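You operate a simulated robot arm through the tools that you are given. There is no shell and no other tool.

Carry out the task below with a simulated robot arm. There is one attempt and no reset: what you move stays moved.

Task
Load the uncured shell into the hand mould and bolt it shut.
Fine: top half on its dowels, both bolts tight.

It is judged by the outcome, as a careful person would: the job done as asked, and still so three seconds after it is handed in. It fails if anything else is knocked over, pushed out of place, dropped, spilled or broken.

Robot
A 6-joint arm with a two-finger gripper, fixed in place. Base frame: the origin is on the floor under the middle of its stand, x ahead of it, y to its left, z up; the work surface is at about z = 800. Lengths are in mm, angles in degrees, forces in N, time in s.
It reaches about 1572 mm from its shoulder. Its first joint turns from -166.0 to 166.0 degrees. Payload 2.45 kg.
Tool frame: the origin (TCP) lies between the finger pads and is the grasp point; the fingertips stand 20 mm ahead of it; z points along the fingers, y is the line along which they close. The gripper opens to 140 mm; its body begins 168 mm behind the TCP.
Orientation is that of the tool frame in the base frame, as [roll, pitch, yaw] about the fixed x, y, z axes, in that order (R = Rz(yaw) Ry(pitch) Rx(roll)). With the fingers straight down and closing along the base's y, the tool's x points along the base's -x, its y along +y and its z along -z.

Tools
- The arm moves only by the tool drive_tool. Its argument "plan" is a list of rows, each an object (a shift or turn left out is 0, a gripper value left out holds the last) with "fingers": the opening in per cent of the stroke, from 0 (shut) to 100 (fully open); "translation": the shift along the tool's x, y, z in mm, a list of three; "turn": the turn, a rotation vector about the tool's x, y, z in degrees, a list of three. In form: [{"fingers": fingers, "translation": [x, y, z], "turn": [wx, wy, wz]}, ...]. A call has 1 to 20 rows; each row shifts and turns the commanded pose from where the row before left it, along the tool's axes as they then stand. A row lasts 0.2 s, in which the tool goes at most 50 mm and 8.6 degrees; a call with a longer step from one row to the next is refused whole, and so is a gripper value outside its range. Where a pose cannot be reached the arm comes as near as it can. A force on the tool above 90 N (or 10 N above the force at the start of the call, whichever is more), or a blocked arm, ends the call early, and 0.2 s more pass. Each finger travels about 45 mm/s and halts on what it meets, pressing with about 22 N; the grip force reading is that of the motor and also rises with nothing between the fingers. The clock runs only during rows and for 0.2 s after the last one: add rows that do not move to give the fingers time. It gives the time, the measured TCP pose, the force on the tool (base axes), the opening and the grip force at its end, in the units of the frame above (readings bear some noise), with the torque about the TCP (base axes, N m) and any sound that the robot's microphone picked up.
- Cameras (640 x 400 px; columns grow to the right, rows downward): "scene" is fixed at [219.5, -498, 1587.1]; the picture's right is [0.67, -0.74, 0.00], its down [-0.44, -0.40, -0.81] and it looks along [0.60, 0.54, -0.59] (base axes); focal length 339 px, centre (320, 200). "wrist" rides on the gripper at [78, 11, -209] in the tool frame; the picture's right is [-0.14, 0.99, 0.00], its down [-0.92, -0.13, -0.37] and it looks along [-0.37, -0.05, 0.93] (tool axes); focal length 280 px, centre (320, 200). There is no depth. A picture from a camera that has moved, and an enlarged one, comes with that camera's place and axes in the base frame and with its lens.
- camera(camera): a new picture of that camera. The clock stands still meanwhile.
- inspect(camera, box): a new picture of the part [left, top, right, bottom] of that camera's present view, enlarged. The clock stands still meanwhile.
- hand_in(): hands the job in; it is judged then, once.

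Places have to be worked out from the pictures, the camera data and where the tool is seen. Open the gripper and draw the arm clear of the work before you hand the job in, unless the task says otherwise.

The tools are called by a JSON object that holds its "api" and its "payload". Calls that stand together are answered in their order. drive_tool: Moves the arm, as the interface text tells. Its arguments: {"type":"object","properties":{"plan":{"type":"array","items":{"type":"object","properties":{"fingers":{"type":"number"},"translation":{"type":"array","items":{"type":"number"}},"turn":{"type":"array","items":{"type":"number"}}}}}},"required":["plan"]} The other tools are called the same way: camera (camera) takes a picture; inspect (camera, box) takes an enlarged picture of a part of a camera's view; hand_in () hands the job in.

At the start:

```text
time_s: 0.0
position: [566.6, 289.8, 1075.1]
orientation: [-180.0, 0.0, -179.9]
force: [0.2, 0.1, 0.1]
torque: [0.0, 0.01, -0.05]
width: 139.8
grip_force: 0.1
```

scene: 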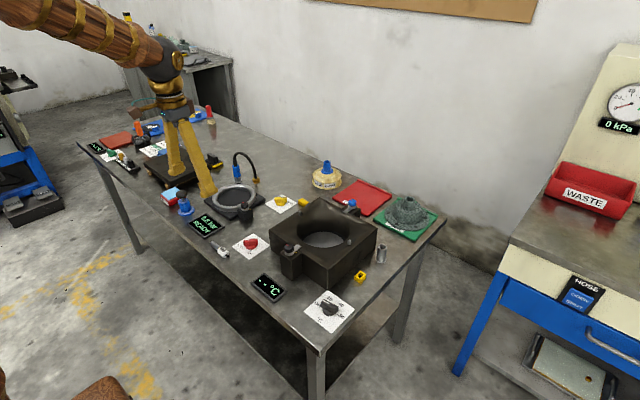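
wrist: 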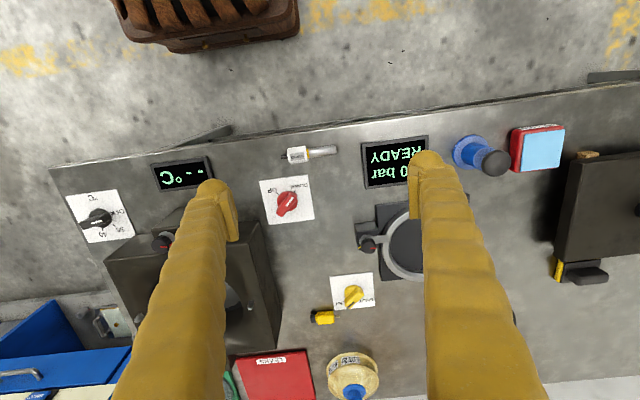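

I'll start by looking closely at the scene to find the hand mould, the shell, and the bolts.

{"api": "inspect", "payload": {"camera": "scene", "box": [220, 140, 460, 340]}}

{"api": "inspect", "payload": {"camera": "scene", "box": [70, 80, 270, 240]}}

{"api": "camera", "payload": {"camera": "wrist"}}

```text
2.00 times, centred on (340, 240) of scene
camera zoom: at [219.5, -498.0, 1587.1], right [0.67, -0.74, 0.0], down [-0.44, -0.4, -0.81], along [0.6, 0.54, -0.59], focal length 678 px, centre (280, 120)
```

zoom: 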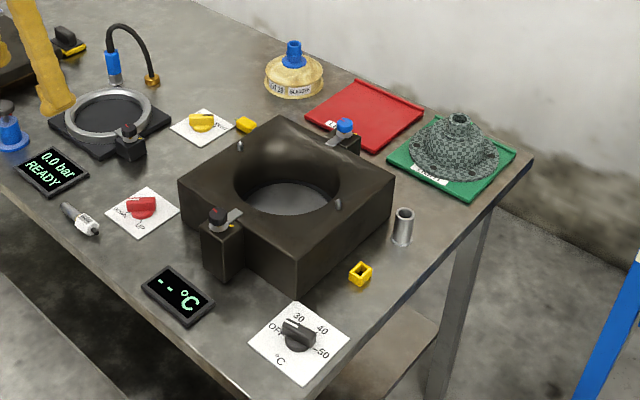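

```text
2.50 times, centred on (170, 160) of scene
camera zoom: at [219.5, -498.0, 1587.1], right [0.67, -0.74, 0.0], down [-0.44, -0.4, -0.81], along [0.6, 0.54, -0.59], focal length 847 px, centre (695, 300)
```

zoom: 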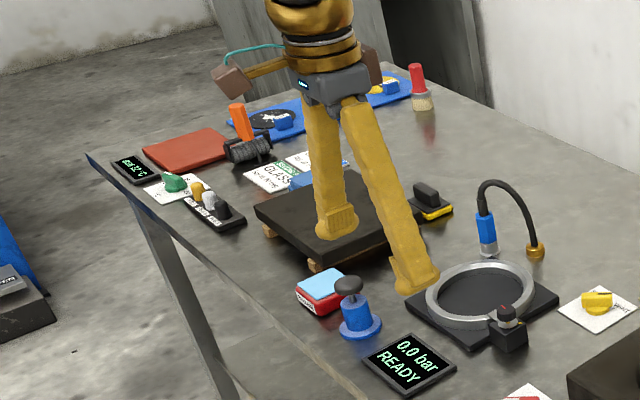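

```text
taken
camera wrist: at [486.5, 300.1, 1284.3], right [0.14, 0.99, 0.0], down [0.92, -0.13, 0.37], along [0.37, -0.05, -0.93], focal length 280 px, centre (320, 200)
```

wrist: 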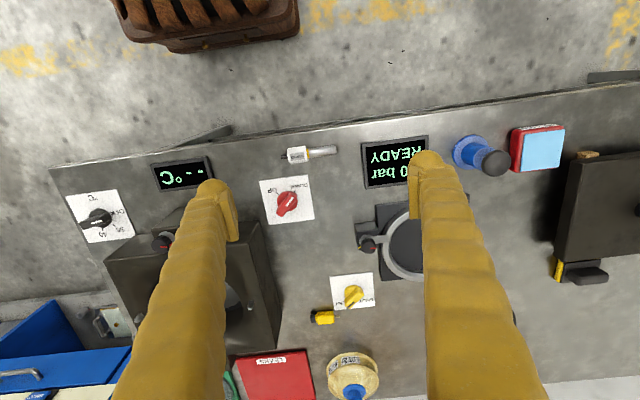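

The black block at the near right, with its cavity and two pins, looks like the mould's lower half, and the woven grey shell sits on the green tray. I don't see a top half yet, so I'll raise the arm and move it over the right side to look from above.

{"api": "drive_tool", "payload": {"plan": [{"translation": [0, 0, -40]}, {"translation": [0, 0, -40]}, {"translation": [0, 0, -40]}, {"translation": [-15, -40, 0]}, {"translation": [-15, -40, 0]}, {"translation": [-15, -40, 0]}, {"translation": [-15, -40, 0]}, {"translation": [-15, -40, 0]}, {"translation": [-15, -40, 0]}]}}

{"api": "camera", "payload": {"camera": "wrist"}}

{"api": "camera", "payload": {"camera": "scene"}}

```text
time_s: 2.0
position: [655.3, 50.4, 1194.2]
orientation: [-179.9, 0.1, 180.0]
force: [0.1, 0.1, -0.1]
torque: [-0.01, -0.05, 0.01]
width: 139.8
grip_force: 0.1
```

```text
taken
camera wrist: at [576.4, 59.8, 1403.8], right [0.14, 0.99, 0.0], down [0.92, -0.13, 0.37], along [0.37, -0.05, -0.93], focal length 280 px, centre (320, 200)
```

wrist: 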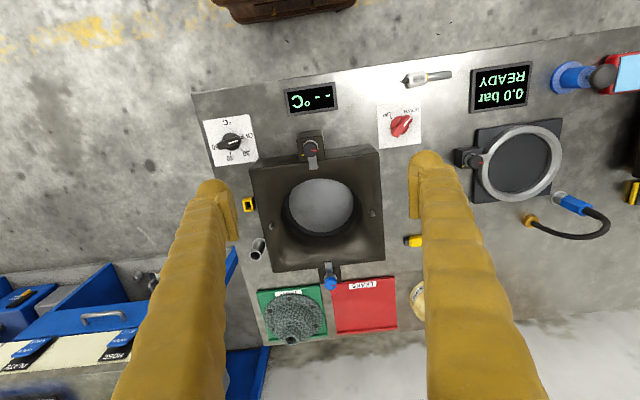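

```text
taken
```

scene: 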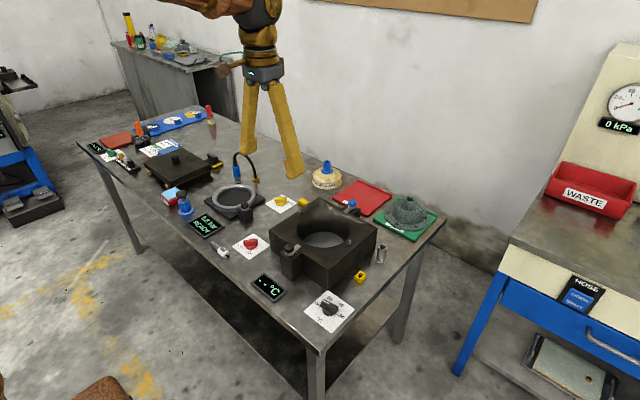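

{"api": "inspect", "payload": {"camera": "wrist", "box": [190, 70, 450, 350]}}

{"api": "inspect", "payload": {"camera": "scene", "box": [70, 90, 230, 230]}}

{"api": "inspect", "payload": {"camera": "scene", "box": [250, 180, 400, 300]}}

{"api": "inspect", "payload": {"camera": "scene", "box": [100, 0, 240, 90]}}

```text
1.43 times, centred on (320, 210) of wrist
camera zoom: at [576.4, 59.8, 1403.8], right [0.14, 0.99, 0.0], down [0.92, -0.13, 0.37], along [0.37, -0.05, -0.93], focal length 401 px, centre (320, 186)
```

zoom: 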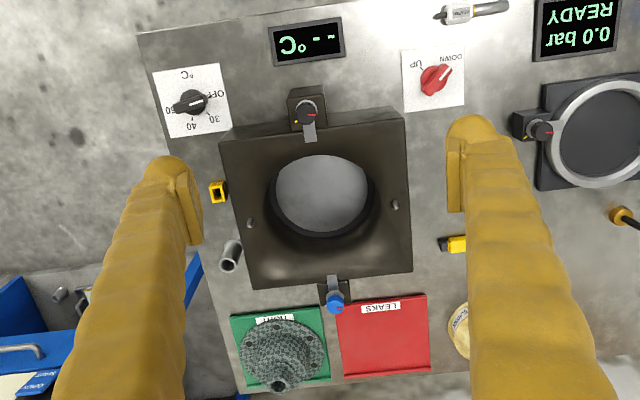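

```text
2.86 times, centred on (150, 160) of scene
camera zoom: at [219.5, -498.0, 1587.1], right [0.67, -0.74, 0.0], down [-0.44, -0.4, -0.81], along [0.6, 0.54, -0.59], focal length 968 px, centre (806, 314)
```

zoom: 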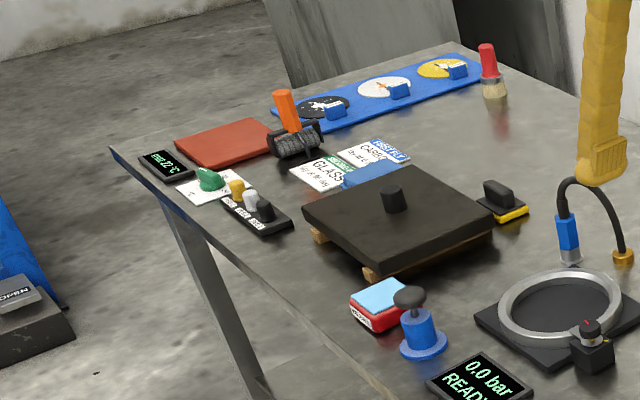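

```text
3.33 times, centred on (325, 240) of scene
camera zoom: at [219.5, -498.0, 1587.1], right [0.67, -0.74, 0.0], down [-0.44, -0.4, -0.81], along [0.6, 0.54, -0.59], focal length 1129 px, centre (303, 67)
```

zoom: 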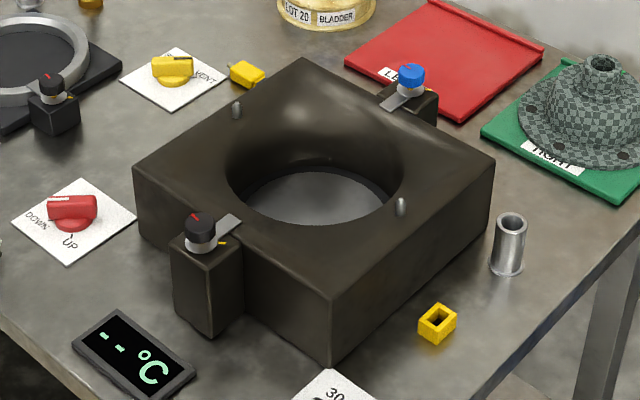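

```text
4.44 times, centred on (170, 45) of scene
camera zoom: at [219.5, -498.0, 1587.1], right [0.67, -0.74, 0.0], down [-0.44, -0.4, -0.81], along [0.6, 0.54, -0.59], focal length 1506 px, centre (987, 889)
```

zoom: 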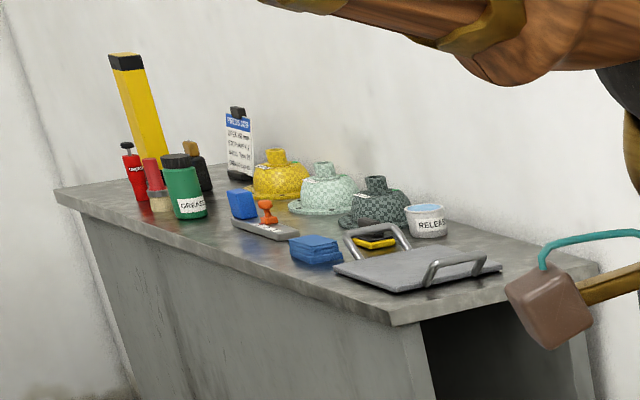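

The left side of the table needs a closer look: there's a dark slab with a knob on wooden blocks and several labelled items. I'll move the arm left, staying high, to see them from above.

{"api": "drive_tool", "payload": {"plan": [{"translation": [0, 45, 0]}, {"translation": [0, 45, 0]}, {"translation": [0, 45, 0]}, {"translation": [0, 45, 0]}, {"translation": [0, 45, 0]}, {"translation": [0, 45, 0]}, {"translation": [0, 45, 0]}, {"translation": [0, 45, 0]}, {"translation": [0, 45, 0]}, {"translation": [0, 45, 0]}, {"translation": [0, 45, 0]}]}}

{"api": "camera", "payload": {"camera": "wrist"}}

{"api": "camera", "payload": {"camera": "scene"}}

```text
time_s: 4.4
position: [655.4, 546.4, 1197.4]
orientation: [-180.0, 0.1, -180.0]
force: [-0.3, -0.3, 0.5]
torque: [0.0, -0.05, 0.01]
width: 139.9
grip_force: 0.0
```

```text
taken
camera wrist: at [576.8, 555.7, 1406.2], right [0.14, 0.99, 0.0], down [0.92, -0.13, 0.37], along [0.37, -0.05, -0.93], focal length 280 px, centre (320, 200)
```

wrist: 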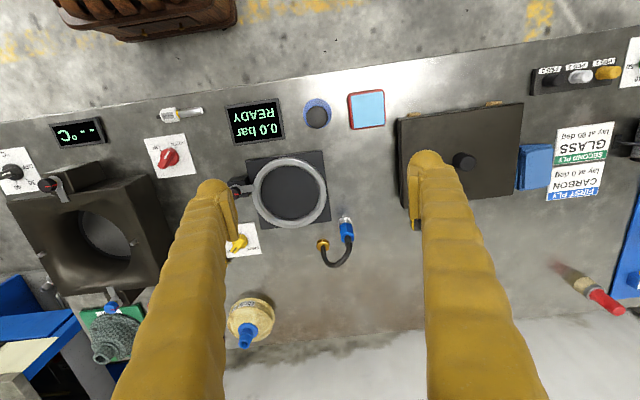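

```text
taken
```

scene: 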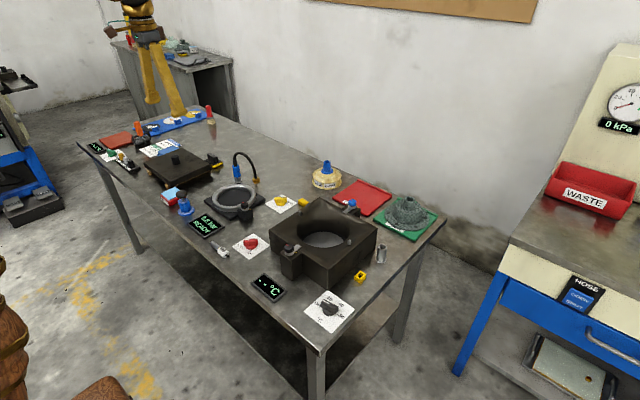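

{"api": "drive_tool", "payload": {"plan": [{"translation": [0, 45, 0]}, {"translation": [0, 45, 0]}, {"translation": [0, 45, 0]}, {"translation": [0, 45, 0]}, {"translation": [0, 45, 0]}, {"translation": [0, 45, 0]}, {"translation": [0, 45, 0]}, {"translation": [0, 45, 0]}]}}

{"api": "camera", "payload": {"camera": "wrist"}}

{"api": "inspect", "payload": {"camera": "scene", "box": [130, 130, 250, 230]}}

{"api": "inspect", "payload": {"camera": "scene", "box": [220, 140, 360, 240]}}

{"api": "inspect", "payload": {"camera": "scene", "box": [330, 180, 450, 280]}}

{"api": "inspect", "payload": {"camera": "scene", "box": [500, 60, 640, 330]}}

```text
time_s: 6.2
position: [655.8, 907.1, 1193.1]
orientation: [-179.8, -0.1, 180.0]
force: [1.5, 0.4, -2.7]
torque: [-0.1, 0.18, -0.03]
width: 139.8
grip_force: 0.0
```

```text
taken
camera wrist: at [577.3, 917.4, 1401.6], right [0.14, 0.99, 0.0], down [0.92, -0.13, 0.37], along [0.36, -0.05, -0.93], focal length 280 px, centre (320, 200)
```

wrist: 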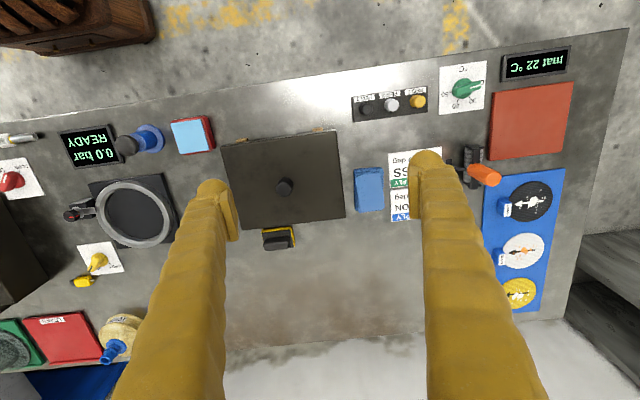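

```text
4.00 times, centred on (190, 180) of scene
camera zoom: at [219.5, -498.0, 1587.1], right [0.67, -0.74, 0.0], down [-0.44, -0.4, -0.81], along [0.6, 0.54, -0.59], focal length 1355 px, centre (840, 280)
```

zoom: 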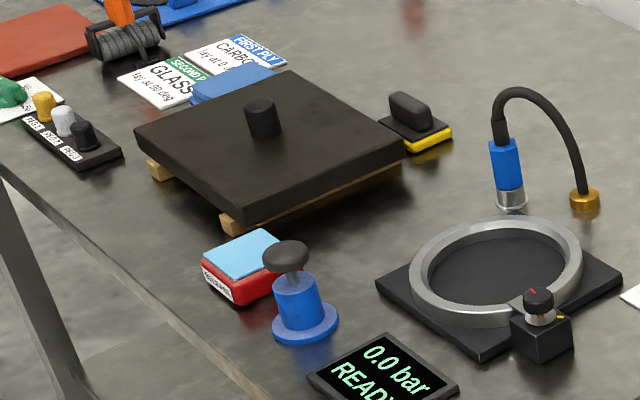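

```text
4.00 times, centred on (290, 190) of scene
camera zoom: at [219.5, -498.0, 1587.1], right [0.67, -0.74, 0.0], down [-0.44, -0.4, -0.81], along [0.6, 0.54, -0.59], focal length 1355 px, centre (440, 240)
```

zoom: 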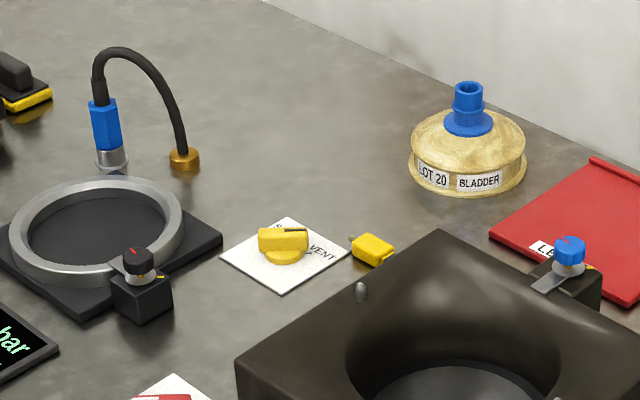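

```text
4.00 times, centred on (390, 230) of scene
camera zoom: at [219.5, -498.0, 1587.1], right [0.67, -0.74, 0.0], down [-0.44, -0.4, -0.81], along [0.6, 0.54, -0.59], focal length 1355 px, centre (40, 80)
```

zoom: 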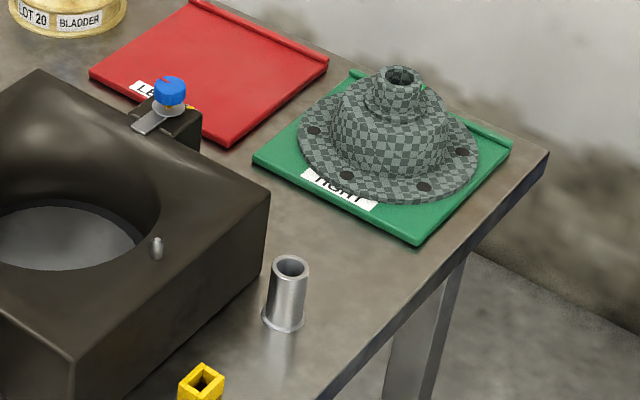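

```text
1.48 times, centred on (570, 195) of scene
camera zoom: at [219.5, -498.0, 1587.1], right [0.67, -0.74, 0.0], down [-0.44, -0.4, -0.81], along [0.6, 0.54, -0.59], focal length 502 px, centre (-50, 207)
```

zoom: 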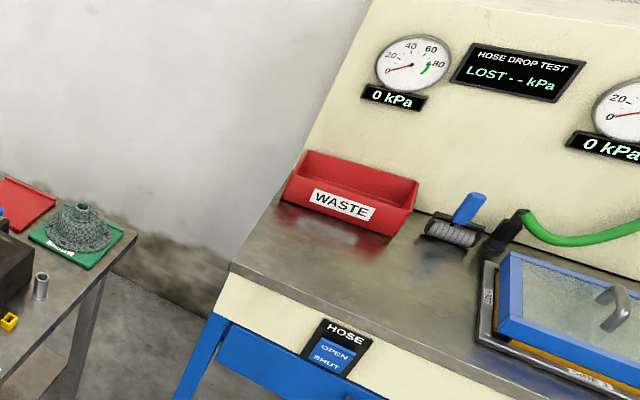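

The scene is a bladder-moulding station. The dark slab with a knob, parked on wooden blocks, looks like the mould's top half, and the woven shell is on the green tray. I'll drop lower over the slab for a detailed view.

{"api": "drive_tool", "payload": {"plan": [{"translation": [-9, -27, 40]}, {"translation": [-9, -27, 40]}, {"translation": [-9, -27, 40]}, {"translation": [0, 0, 40]}, {"translation": [0, 0, 40]}, {}]}}

{"api": "camera", "payload": {"camera": "wrist"}}

{"api": "inspect", "payload": {"camera": "wrist", "box": [200, 80, 440, 320]}}

```text
time_s: 7.6
position: [681.3, 825.6, 994.2]
orientation: [-180.0, 0.0, 179.9]
force: [0.9, -0.1, -0.1]
torque: [-0.02, 0.01, 0.01]
width: 139.9
grip_force: 0.0
```

```text
taken
camera wrist: at [602.6, 835.3, 1203.8], right [0.14, 0.99, 0.0], down [0.92, -0.13, 0.37], along [0.37, -0.05, -0.93], focal length 280 px, centre (320, 200)
```

wrist: 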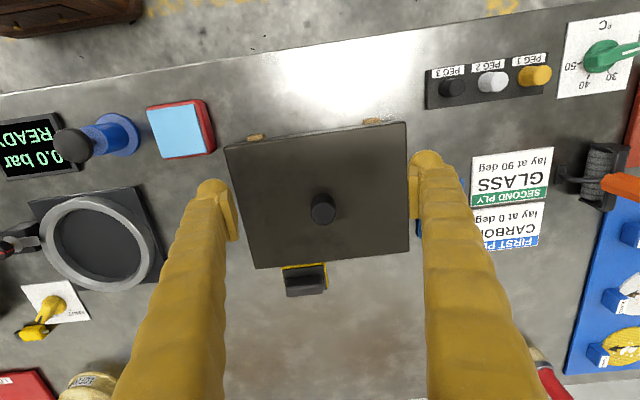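

```text
1.67 times, centred on (320, 200) of wrist
camera zoom: at [602.6, 835.3, 1203.8], right [0.14, 0.99, 0.0], down [0.92, -0.13, 0.37], along [0.37, -0.05, -0.93], focal length 467 px, centre (320, 200)
```

zoom: 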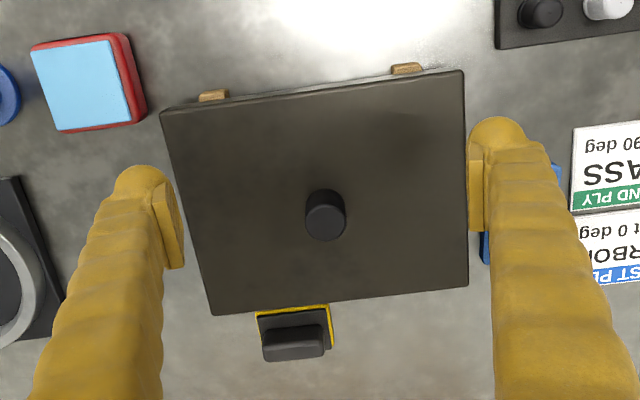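

The slab spans roughly x 656–846 and y 703–936, with a knob at its centre (~751, 819). Next I'll move over the mould box for a close look at its dowels and bolts.

{"api": "drive_tool", "payload": {"plan": [{"translation": [0, 0, -40]}, {"translation": [0, 0, -40]}, {"translation": [0, -20, -20]}, {"translation": [-4, -48, 0]}, {"translation": [-4, -48, 0]}, {"translation": [-4, -48, 0]}, {"translation": [-4, -48, 0]}, {"translation": [-4, -48, 0]}, {"translation": [-4, -48, 0]}, {"translation": [-4, -48, 0]}, {"translation": [-4, -48, 0]}, {"translation": [-4, -48, 0]}, {"translation": [-4, -48, 0]}, {"translation": [-4, -48, 0]}, {"translation": [-4, -48, 0]}, {"translation": [-4, -48, 0]}, {"translation": [-4, -48, 0]}, {"translation": [-4, -48, 0]}, {"translation": [-4, -48, 0]}, {}]}}

{"api": "drive_tool", "payload": {"plan": [{"translation": [0, 0, 30]}, {"translation": [0, 0, 30]}, {}]}}

{"api": "camera", "payload": {"camera": "wrist"}}

{"api": "inspect", "payload": {"camera": "wrist", "box": [200, 60, 440, 340]}}

```text
time_s: 11.8
position: [747.8, 35.5, 1096.9]
orientation: [180.0, 0.0, -180.0]
force: [-0.2, -0.4, -0.5]
torque: [-0.05, 0.01, 0.0]
width: 140.0
grip_force: 0.0
```

```text
time_s: 12.6
position: [747.2, 36.3, 1035.4]
orientation: [179.9, 0.0, 179.9]
force: [-0.9, 0.3, 0.0]
torque: [0.01, 0.0, 0.04]
width: 140.2
grip_force: 0.0
```

```text
taken
camera wrist: at [668.4, 45.9, 1243.9], right [0.14, 0.99, 0.0], down [0.92, -0.13, 0.37], along [0.37, -0.05, -0.93], focal length 280 px, centre (320, 200)
```

wrist: 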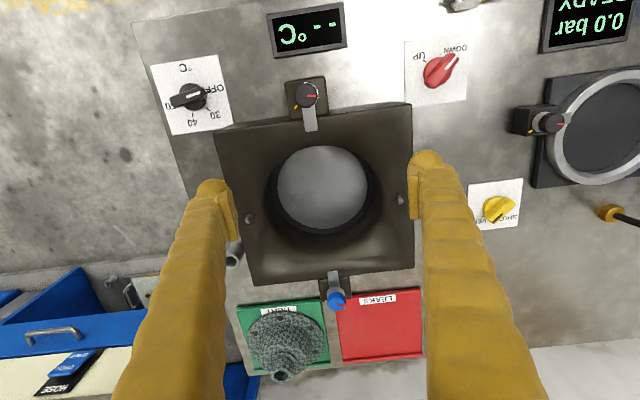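

```text
1.43 times, centred on (320, 200) of wrist
camera zoom: at [668.4, 45.9, 1243.9], right [0.14, 0.99, 0.0], down [0.92, -0.13, 0.37], along [0.37, -0.05, -0.93], focal length 401 px, centre (320, 200)
```

zoom: 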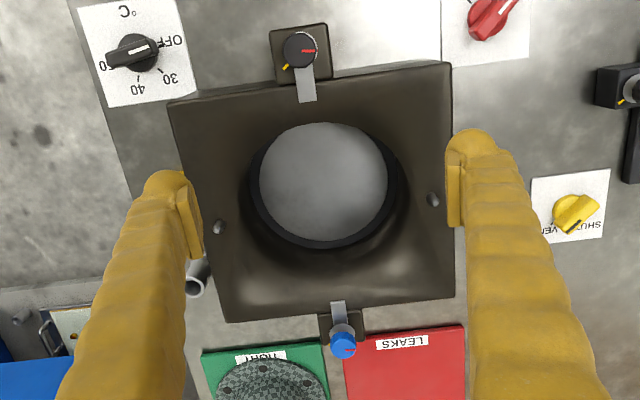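

{"api": "inspect", "payload": {"camera": "wrist", "box": [270, 70, 350, 140]}}

{"api": "inspect", "payload": {"camera": "wrist", "box": [300, 260, 380, 330]}}

{"api": "inspect", "payload": {"camera": "scene", "box": [270, 220, 330, 290]}}

{"api": "inspect", "payload": {"camera": "scene", "box": [330, 190, 380, 230]}}

{"api": "inspect", "payload": {"camera": "scene", "box": [370, 180, 450, 250]}}

{"api": "inspect", "payload": {"camera": "wrist", "box": [230, 290, 350, 390]}}

```text
5.71 times, centred on (310, 105) of wrist
camera zoom: at [668.4, 45.9, 1243.9], right [0.14, 0.99, 0.0], down [0.92, -0.13, 0.37], along [0.37, -0.05, -0.93], focal length 1602 px, centre (377, 743)
```

zoom: 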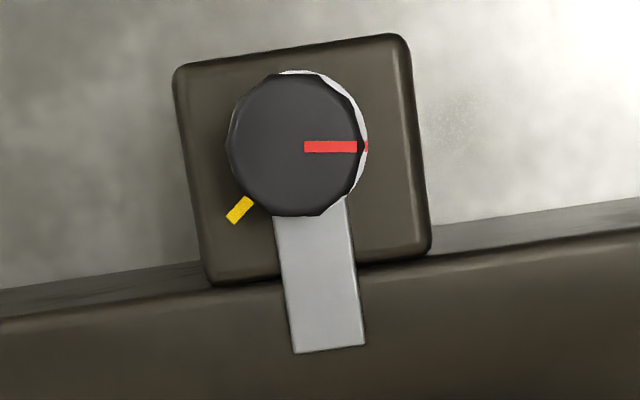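

```text
5.71 times, centred on (340, 295) of wrist
camera zoom: at [668.4, 45.9, 1243.9], right [0.14, 0.99, 0.0], down [0.92, -0.13, 0.37], along [0.37, -0.05, -0.93], focal length 1602 px, centre (206, -343)
```

zoom: 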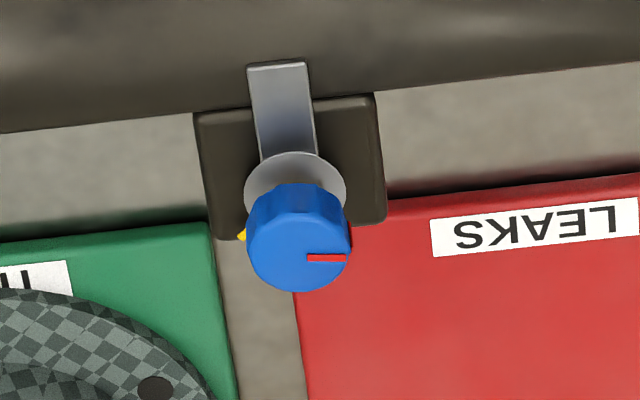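

```text
5.71 times, centred on (300, 255) of scene
camera zoom: at [219.5, -498.0, 1587.1], right [0.67, -0.74, 0.0], down [-0.44, -0.4, -0.81], along [0.6, 0.54, -0.59], focal length 1936 px, centre (434, -114)
```

zoom: 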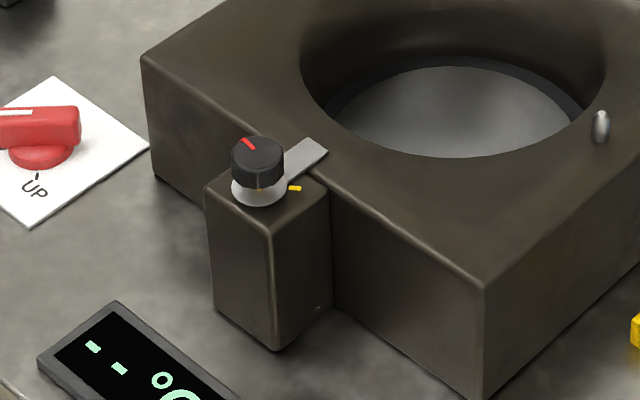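

```text
10.00 times, centred on (355, 210) of scene
camera zoom: at [219.5, -498.0, 1587.1], right [0.67, -0.74, 0.0], down [-0.44, -0.4, -0.81], along [0.6, 0.54, -0.59], focal length 3388 px, centre (-30, 100)
```

zoom: 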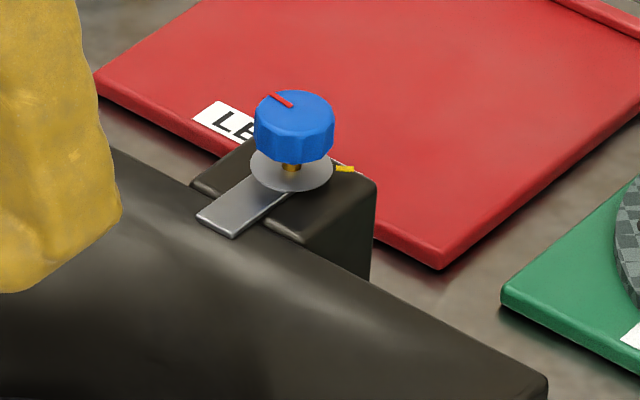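

```text
5.71 times, centred on (410, 215) of scene
camera zoom: at [219.5, -498.0, 1587.1], right [0.67, -0.74, 0.0], down [-0.44, -0.4, -0.81], along [0.6, 0.54, -0.59], focal length 1936 px, centre (-194, 114)
```

zoom: 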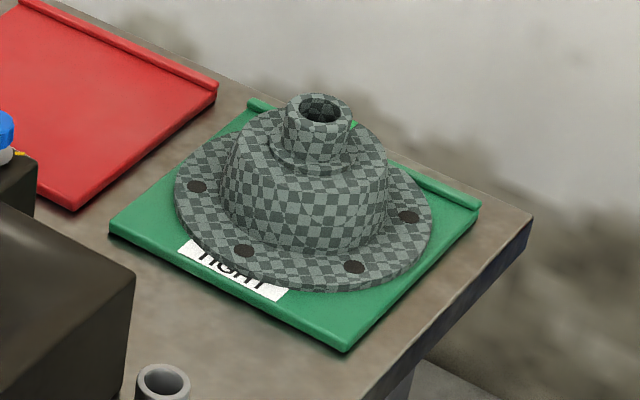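

```text
4.00 times, centred on (290, 340) of wrist
camera zoom: at [668.4, 45.9, 1243.9], right [0.14, 0.99, 0.0], down [0.92, -0.13, 0.37], along [0.37, -0.05, -0.93], focal length 1122 px, centre (440, -360)
```

zoom: 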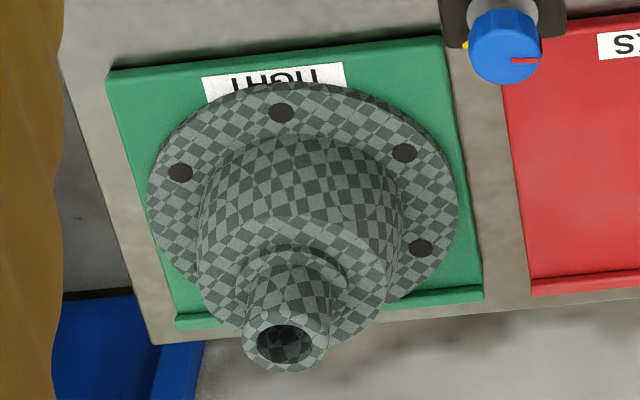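

I want to be sure there's no other shell or mould within reach, so I'll inspect the left side of the scene and the areas under the tables. I'll also zoom in on the cavity.

{"api": "inspect", "payload": {"camera": "scene", "box": [0, 50, 110, 240]}}

{"api": "inspect", "payload": {"camera": "scene", "box": [490, 230, 640, 400]}}

{"api": "inspect", "payload": {"camera": "wrist", "box": [250, 120, 390, 250]}}

{"api": "inspect", "payload": {"camera": "scene", "box": [290, 190, 390, 260]}}

{"api": "inspect", "payload": {"camera": "scene", "box": [0, 240, 140, 400]}}

```text
2.11 times, centred on (55, 145) of scene
camera zoom: at [219.5, -498.0, 1587.1], right [0.67, -0.74, 0.0], down [-0.44, -0.4, -0.81], along [0.6, 0.54, -0.59], focal length 713 px, centre (878, 316)
```

zoom: 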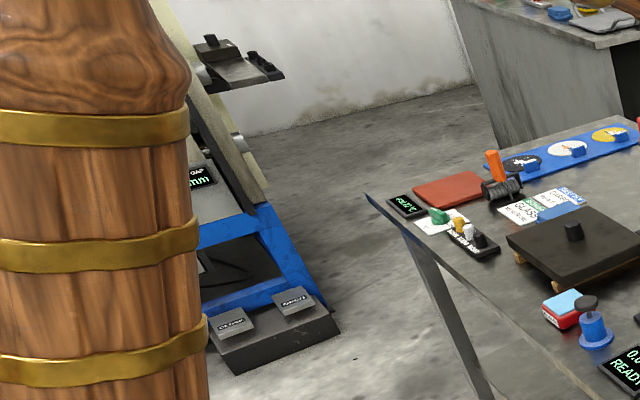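

```text
2.35 times, centred on (565, 315) of scene
camera zoom: at [219.5, -498.0, 1587.1], right [0.67, -0.74, 0.0], down [-0.44, -0.4, -0.81], along [0.6, 0.54, -0.59], focal length 797 px, centre (-256, -71)
```

zoom: 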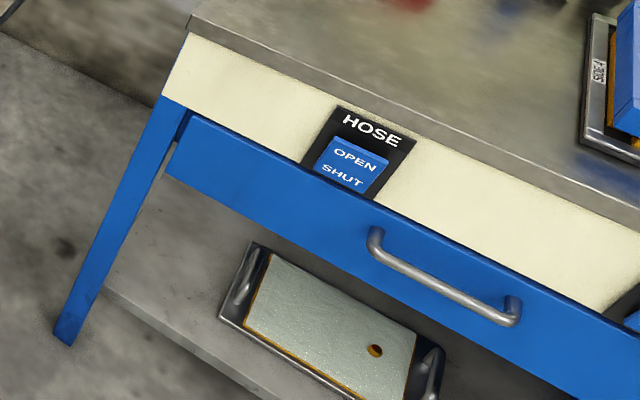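

```text
3.08 times, centred on (320, 185) of wrist
camera zoom: at [668.4, 45.9, 1243.9], right [0.14, 0.99, 0.0], down [0.92, -0.13, 0.37], along [0.37, -0.05, -0.93], focal length 863 px, centre (320, 246)
```

zoom: 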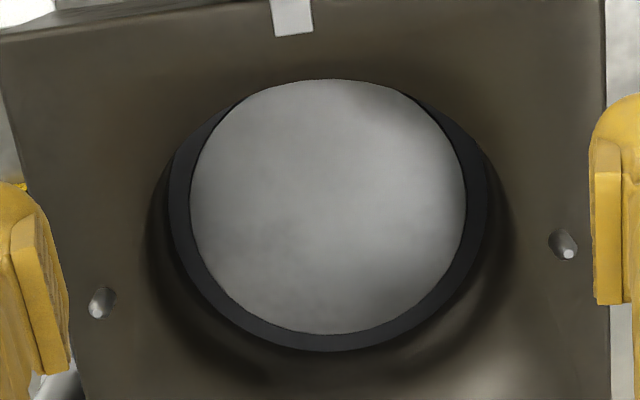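

```text
5.71 times, centred on (340, 225) of scene
camera zoom: at [219.5, -498.0, 1587.1], right [0.67, -0.74, 0.0], down [-0.44, -0.4, -0.81], along [0.6, 0.54, -0.59], focal length 1936 px, centre (206, 57)
```

zoom: 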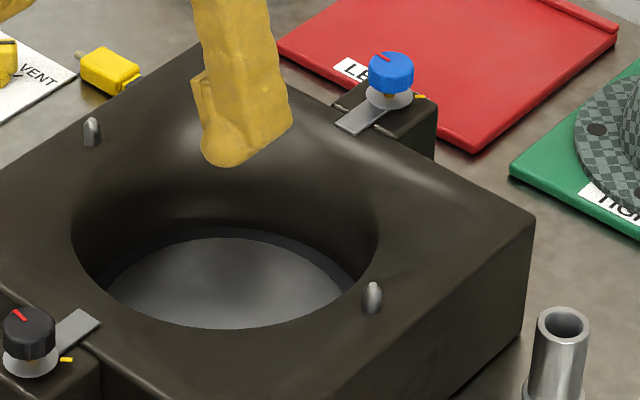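

```text
2.50 times, centred on (70, 320) of scene
camera zoom: at [219.5, -498.0, 1587.1], right [0.67, -0.74, 0.0], down [-0.44, -0.4, -0.81], along [0.6, 0.54, -0.59], focal length 847 px, centre (945, -100)
```

zoom: 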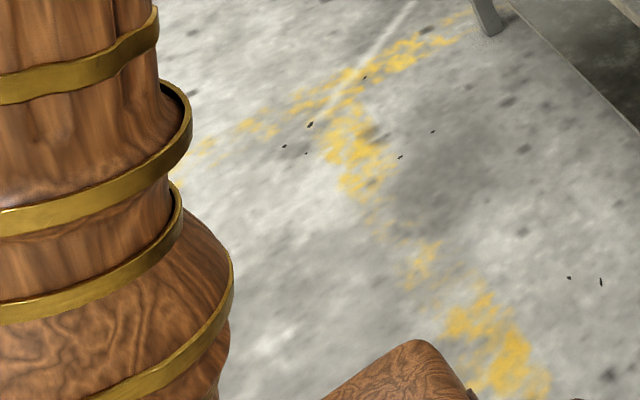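

No other shell or mould is within reach. The mould box is centred near (815, 30) with its top at z≈895, and its dowels are at about (816, −70) and (816, 129). The floor is at about z 825. Next I'll look closely at the shell on the green tray.

{"api": "drive_tool", "payload": {"plan": [{"translation": [0, 0, -40]}, {"translation": [-40, -20, 0]}, {"translation": [-40, -20, 0]}, {"translation": [-40, -20, 0]}, {"translation": [-40, -20, 0]}, {"translation": [-40, -20, 0]}, {"translation": [-40, -20, 0]}, {}]}}

{"api": "camera", "payload": {"camera": "wrist"}}

{"api": "inspect", "payload": {"camera": "wrist", "box": [230, 120, 410, 260]}}

```text
time_s: 14.4
position: [988.0, -85.0, 1074.7]
orientation: [-180.0, 0.0, -180.0]
force: [-0.1, 0.4, 0.2]
torque: [0.0, -0.03, 0.0]
width: 140.0
grip_force: 0.1
```

```text
taken
camera wrist: at [909.3, -74.2, 1284.3], right [0.14, 0.99, 0.0], down [0.92, -0.13, 0.37], along [0.37, -0.05, -0.93], focal length 280 px, centre (320, 200)
```

wrist: 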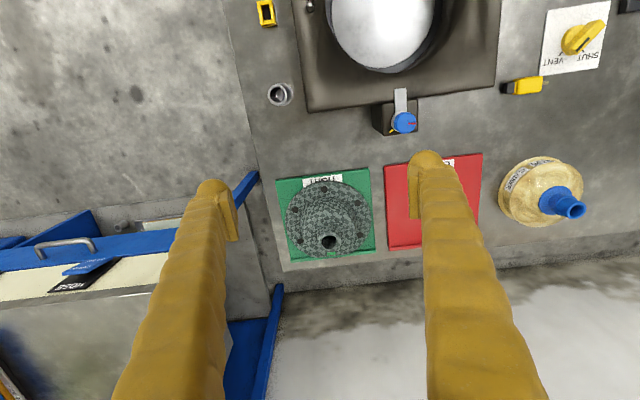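

```text
2.86 times, centred on (320, 190) of wrist
camera zoom: at [909.3, -74.2, 1284.3], right [0.14, 0.99, 0.0], down [0.92, -0.13, 0.37], along [0.37, -0.05, -0.93], focal length 801 px, centre (320, 229)
```

zoom: 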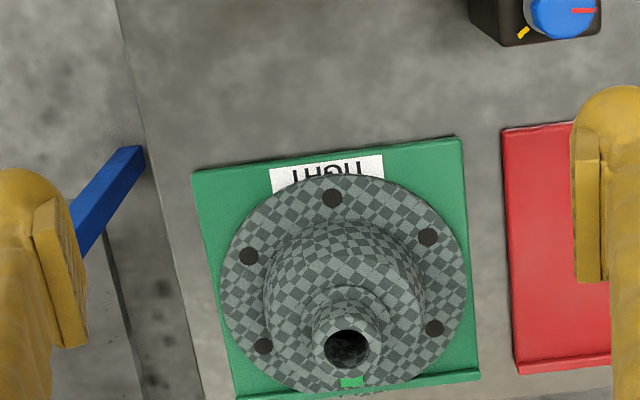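

{"api": "inspect", "payload": {"camera": "wrist", "box": [280, 0, 520, 150]}}

{"api": "inspect", "payload": {"camera": "wrist", "box": [270, 160, 390, 270]}}

{"api": "inspect", "payload": {"camera": "scene", "box": [385, 190, 445, 230]}}

{"api": "inspect", "payload": {"camera": "scene", "box": [140, 145, 230, 205]}}

```text
2.67 times, centred on (400, 75) of wrist
camera zoom: at [909.3, -74.2, 1284.3], right [0.14, 0.99, 0.0], down [0.92, -0.13, 0.37], along [0.37, -0.05, -0.93], focal length 748 px, centre (107, 533)
```

zoom: 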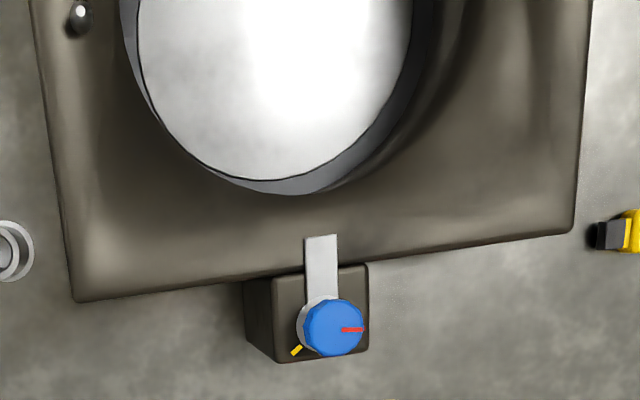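

```text
3.64 times, centred on (330, 215) of wrist
camera zoom: at [909.3, -74.2, 1284.3], right [0.14, 0.99, 0.0], down [0.92, -0.13, 0.37], along [0.37, -0.05, -0.93], focal length 1020 px, centre (284, 146)
```

zoom: 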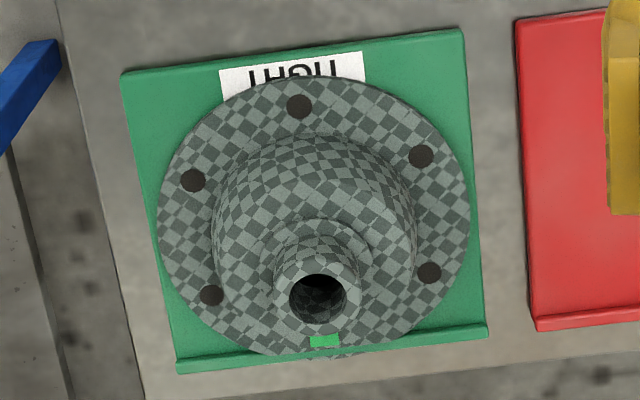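

```text
10.00 times, centred on (415, 210) of scene
camera zoom: at [219.5, -498.0, 1587.1], right [0.67, -0.74, 0.0], down [-0.44, -0.4, -0.81], along [0.6, 0.54, -0.59], focal length 3388 px, centre (-630, 100)
```

zoom: 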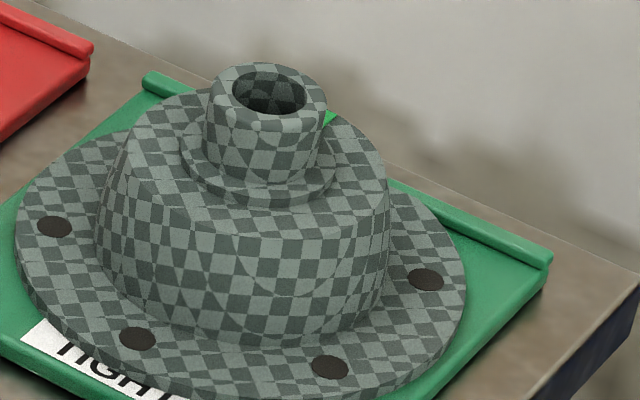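

```text
6.67 times, centred on (185, 175) of scene
camera zoom: at [219.5, -498.0, 1587.1], right [0.67, -0.74, 0.0], down [-0.44, -0.4, -0.81], along [0.6, 0.54, -0.59], focal length 2259 px, centre (1220, 367)
```

zoom: 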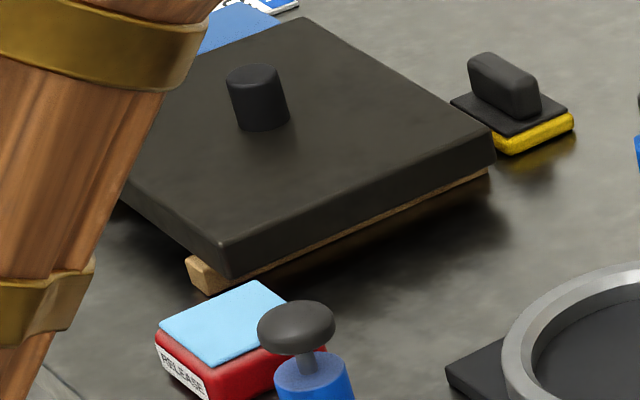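

The woven part carries a small green sticker and sits on the TIGHT tray, so it could be a finished, tested piece. I'll look closely at the tan "LOT 20 / BLADDER" dome before deciding which object is the uncured shell.

{"api": "inspect", "payload": {"camera": "scene", "box": [300, 150, 350, 200]}}

{"api": "drive_tool", "payload": {"plan": [{"translation": [0, 45, 0]}, {"translation": [0, 45, 0]}, {"translation": [0, 45, 0]}, {"translation": [0, 45, 0]}, {"translation": [0, 45, 0]}, {"translation": [0, 25, 0]}, {}]}}

{"api": "camera", "payload": {"camera": "wrist"}}

{"api": "inspect", "payload": {"camera": "wrist", "box": [240, 120, 400, 260]}}

```text
8.00 times, centred on (325, 175) of scene
camera zoom: at [219.5, -498.0, 1587.1], right [0.67, -0.74, 0.0], down [-0.44, -0.4, -0.81], along [0.6, 0.54, -0.59], focal length 2711 px, centre (280, 400)
```

zoom: 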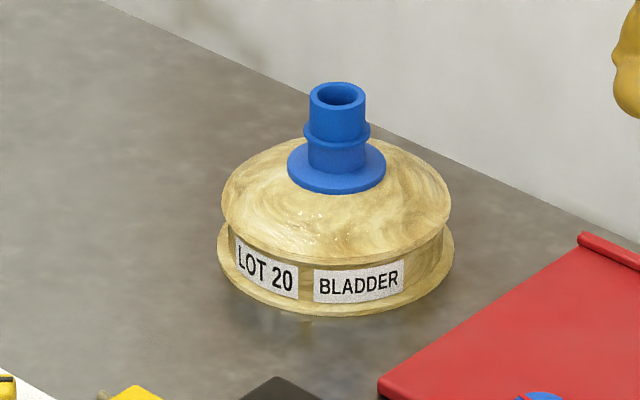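

```text
time_s: 16.0
position: [986.8, 166.5, 1074.8]
orientation: [-179.9, 0.1, -180.0]
force: [0.2, -0.2, -0.4]
torque: [0.02, -0.01, -0.01]
width: 139.9
grip_force: 0.0
```

```text
taken
camera wrist: at [907.7, 176.1, 1283.7], right [0.14, 0.99, 0.0], down [0.92, -0.13, 0.37], along [0.37, -0.05, -0.93], focal length 280 px, centre (320, 200)
```

wrist: 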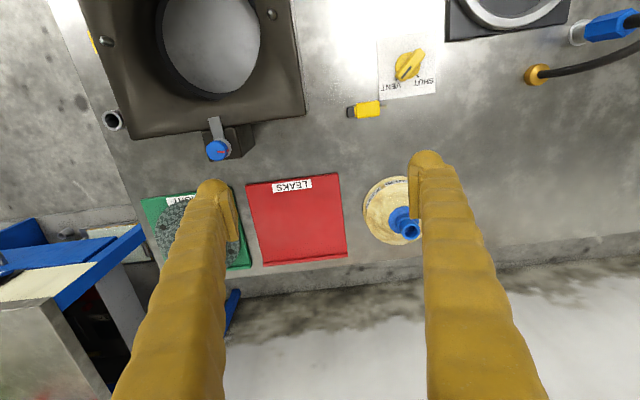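

```text
2.86 times, centred on (320, 190) of wrist
camera zoom: at [907.7, 176.1, 1283.7], right [0.14, 0.99, 0.0], down [0.92, -0.13, 0.37], along [0.37, -0.05, -0.93], focal length 801 px, centre (320, 229)
```

zoom: 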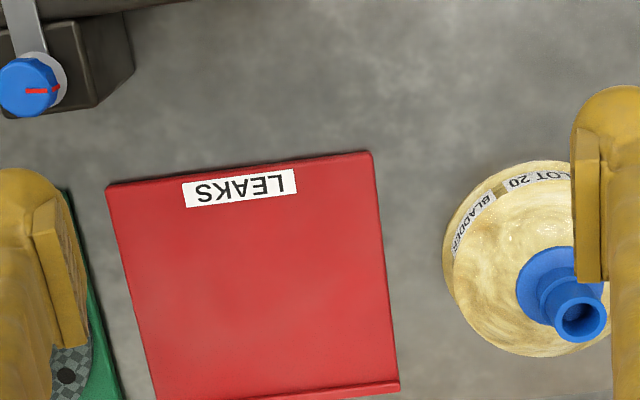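

The bladder is a separate, smaller part (about 115 mm across, against about 161 mm for the shell's flange). Before committing to the woven shell, I'll tilt the camera toward the right-hand bench in case another shell is there.

{"api": "drive_tool", "payload": {"plan": [{"translation": [0, -45, -30]}, {"translation": [0, -45, -30]}, {"translation": [0, -45, -30]}, {"translation": [0, -45, -30]}, {"translation": [0, -45, -10]}, {"translation": [0, -45, 0]}, {"translation": [20, -45, 0]}, {"translation": [40, -20, 0]}, {"translation": [40, 0, 0]}, {"turn": [8, 0, 0]}, {"turn": [8, 0, 0]}, {"turn": [8, 0, 0]}, {"turn": [8, 0, 0]}, {"turn": [8, 0, 0]}, {}]}}

{"api": "camera", "payload": {"camera": "wrist"}}

{"api": "camera", "payload": {"camera": "scene"}}

```text
refused: row 1 steps farther than a row can; nothing moved
```

```text
taken
camera wrist: at [907.7, 176.1, 1283.7], right [0.14, 0.99, 0.0], down [0.92, -0.13, 0.37], along [0.37, -0.05, -0.93], focal length 280 px, centre (320, 200)
```

wrist: 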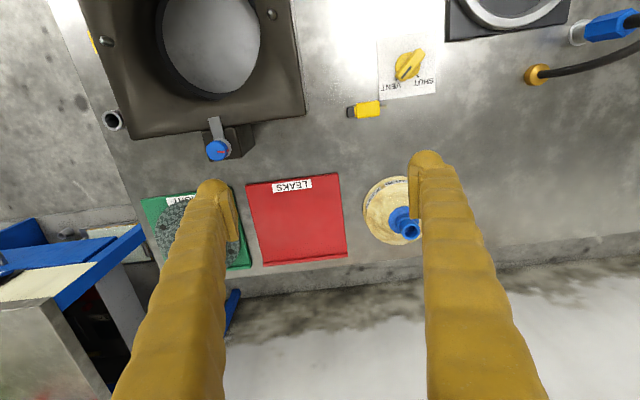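

```text
taken
```

scene: 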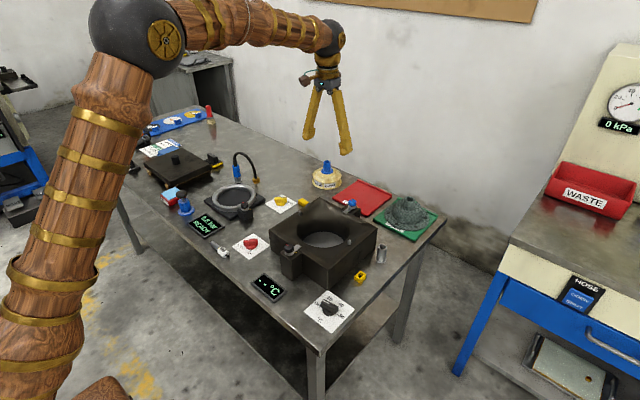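

The combined step was over 50 mm, so the call was refused and nothing moved. I'll redo it with smaller steps.

{"api": "drive_tool", "payload": {"plan": [{"translation": [0, -30, -35]}, {"translation": [0, -30, -35]}, {"translation": [0, -30, -35]}, {"translation": [0, -45, -10]}, {"translation": [0, -45, 0]}, {"translation": [0, -45, 0]}, {"translation": [0, -45, 0]}, {"translation": [10, -45, 0]}, {"translation": [40, -20, 0]}, {"translation": [40, 0, 0]}, {"turn": [8, 0, 0]}, {"turn": [8, 0, 0]}, {"turn": [8, 0, 0]}, {"turn": [8, 0, 0]}, {"turn": [8, 0, 0]}, {}]}}

{"api": "camera", "payload": {"camera": "wrist"}}

{"api": "camera", "payload": {"camera": "scene"}}

```text
time_s: 19.4
position: [896.6, -168.4, 1191.3]
orientation: [-139.9, 0.0, -180.0]
force: [0.3, -0.4, -0.2]
torque: [0.01, 0.03, 0.0]
width: 140.1
grip_force: 0.0
```

```text
taken
camera wrist: at [817.6, -27.1, 1343.4], right [0.14, 0.76, -0.64], down [0.92, 0.14, 0.36], along [0.37, -0.64, -0.68], focal length 280 px, centre (320, 200)
```

wrist: 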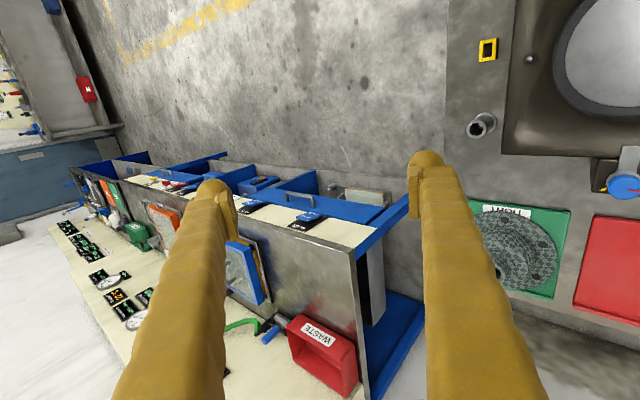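

```text
taken
```

scene: 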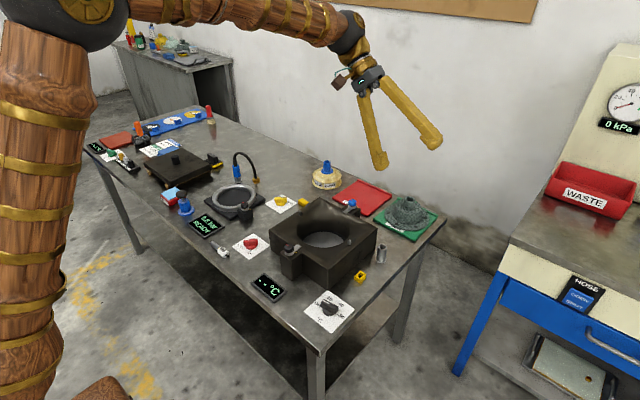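

{"api": "inspect", "payload": {"camera": "wrist", "box": [40, 130, 240, 270]}}

{"api": "inspect", "payload": {"camera": "wrist", "box": [450, 150, 640, 320]}}

{"api": "inspect", "payload": {"camera": "wrist", "box": [0, 0, 140, 140]}}

```text
2.86 times, centred on (140, 200) of wrist
camera zoom: at [817.6, -27.1, 1343.4], right [0.14, 0.76, -0.64], down [0.92, 0.14, 0.36], along [0.37, -0.64, -0.68], focal length 801 px, centre (834, 200)
```

zoom: 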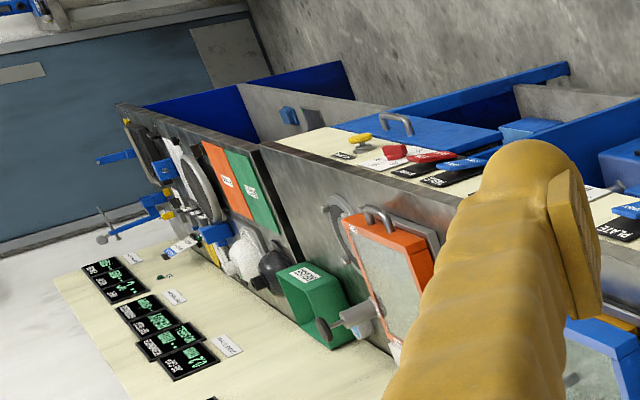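

```text
2.35 times, centred on (545, 235) of wrist
camera zoom: at [817.6, -27.1, 1343.4], right [0.14, 0.76, -0.64], down [0.92, 0.14, 0.36], along [0.37, -0.64, -0.68], focal length 660 px, centre (-209, 118)
```

zoom: 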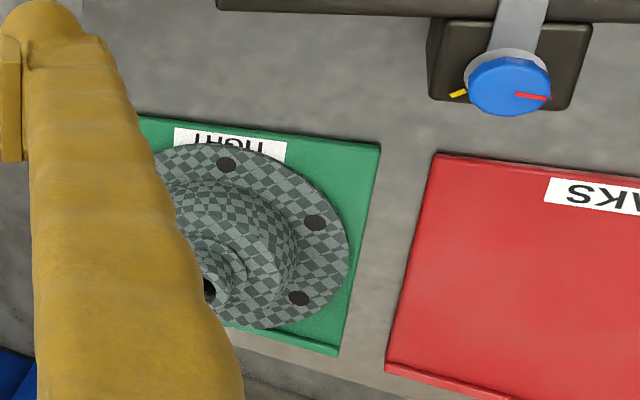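

```text
2.86 times, centred on (70, 70) of wrist
camera zoom: at [817.6, -27.1, 1343.4], right [0.14, 0.76, -0.64], down [0.92, 0.14, 0.36], along [0.37, -0.64, -0.68], focal length 801 px, centre (1034, 571)
```

zoom: 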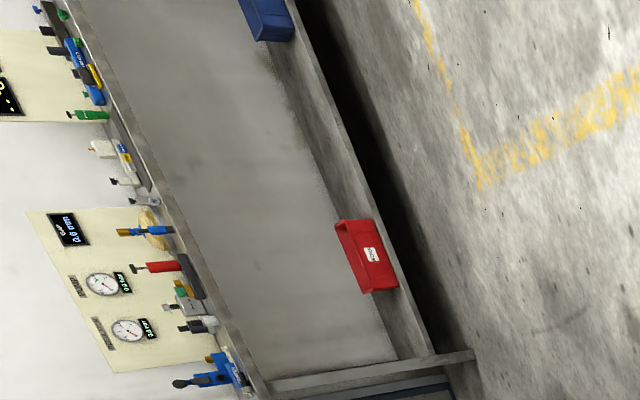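

The right bench holds a different process line and no shells. I'll level the tool and go over the woven shell to read its green sticker up close.

{"api": "drive_tool", "payload": {"plan": [{"turn": [-8, 0, 0]}, {"turn": [-8, 0, 0]}, {"turn": [-8, 0, 0]}, {"turn": [-8, 0, 0]}, {"turn": [-8, 0, 0]}, {"translation": [-30, 16, 30]}, {"translation": [-30, 16, 30]}, {"translation": [-30, 16, 30]}, {"translation": [-30, 16, 30]}, {"translation": [-30, 16, 30]}, {"translation": [-30, 0, 20]}, {}]}}

{"api": "camera", "payload": {"camera": "wrist"}}

{"api": "inspect", "payload": {"camera": "wrist", "box": [230, 100, 410, 260]}}

```text
time_s: 22.0
position: [1077.8, -88.4, 1020.8]
orientation: [179.9, 0.0, -180.0]
force: [-0.5, 0.0, 0.3]
torque: [0.02, 0.02, 0.01]
width: 139.9
grip_force: 0.1
```

```text
taken
camera wrist: at [998.5, -78.3, 1228.9], right [0.14, 0.99, 0.0], down [0.92, -0.13, 0.37], along [0.37, -0.05, -0.93], focal length 280 px, centre (320, 200)
```

wrist: 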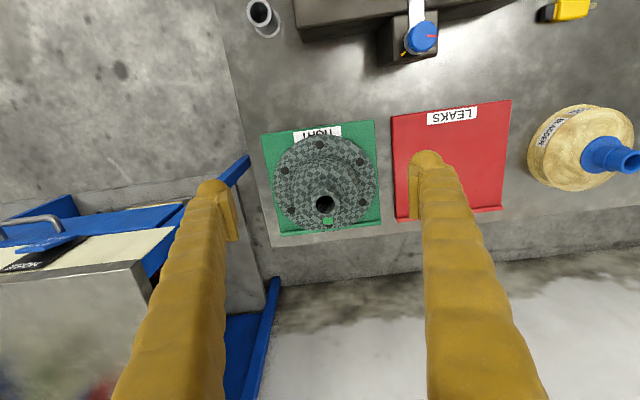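

```text
2.50 times, centred on (320, 180) of wrist
camera zoom: at [998.5, -78.3, 1228.9], right [0.14, 0.99, 0.0], down [0.92, -0.13, 0.37], along [0.37, -0.05, -0.93], focal length 701 px, centre (320, 250)
```

zoom: 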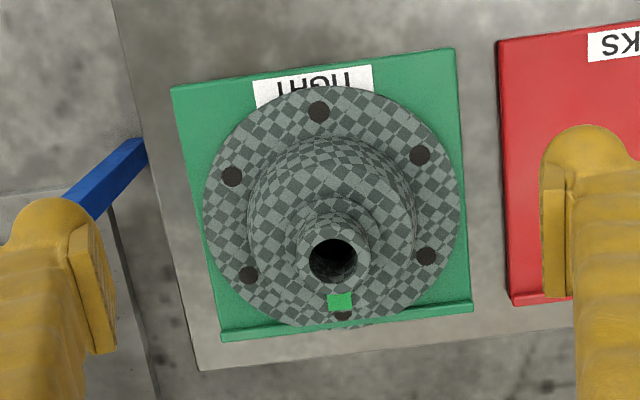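

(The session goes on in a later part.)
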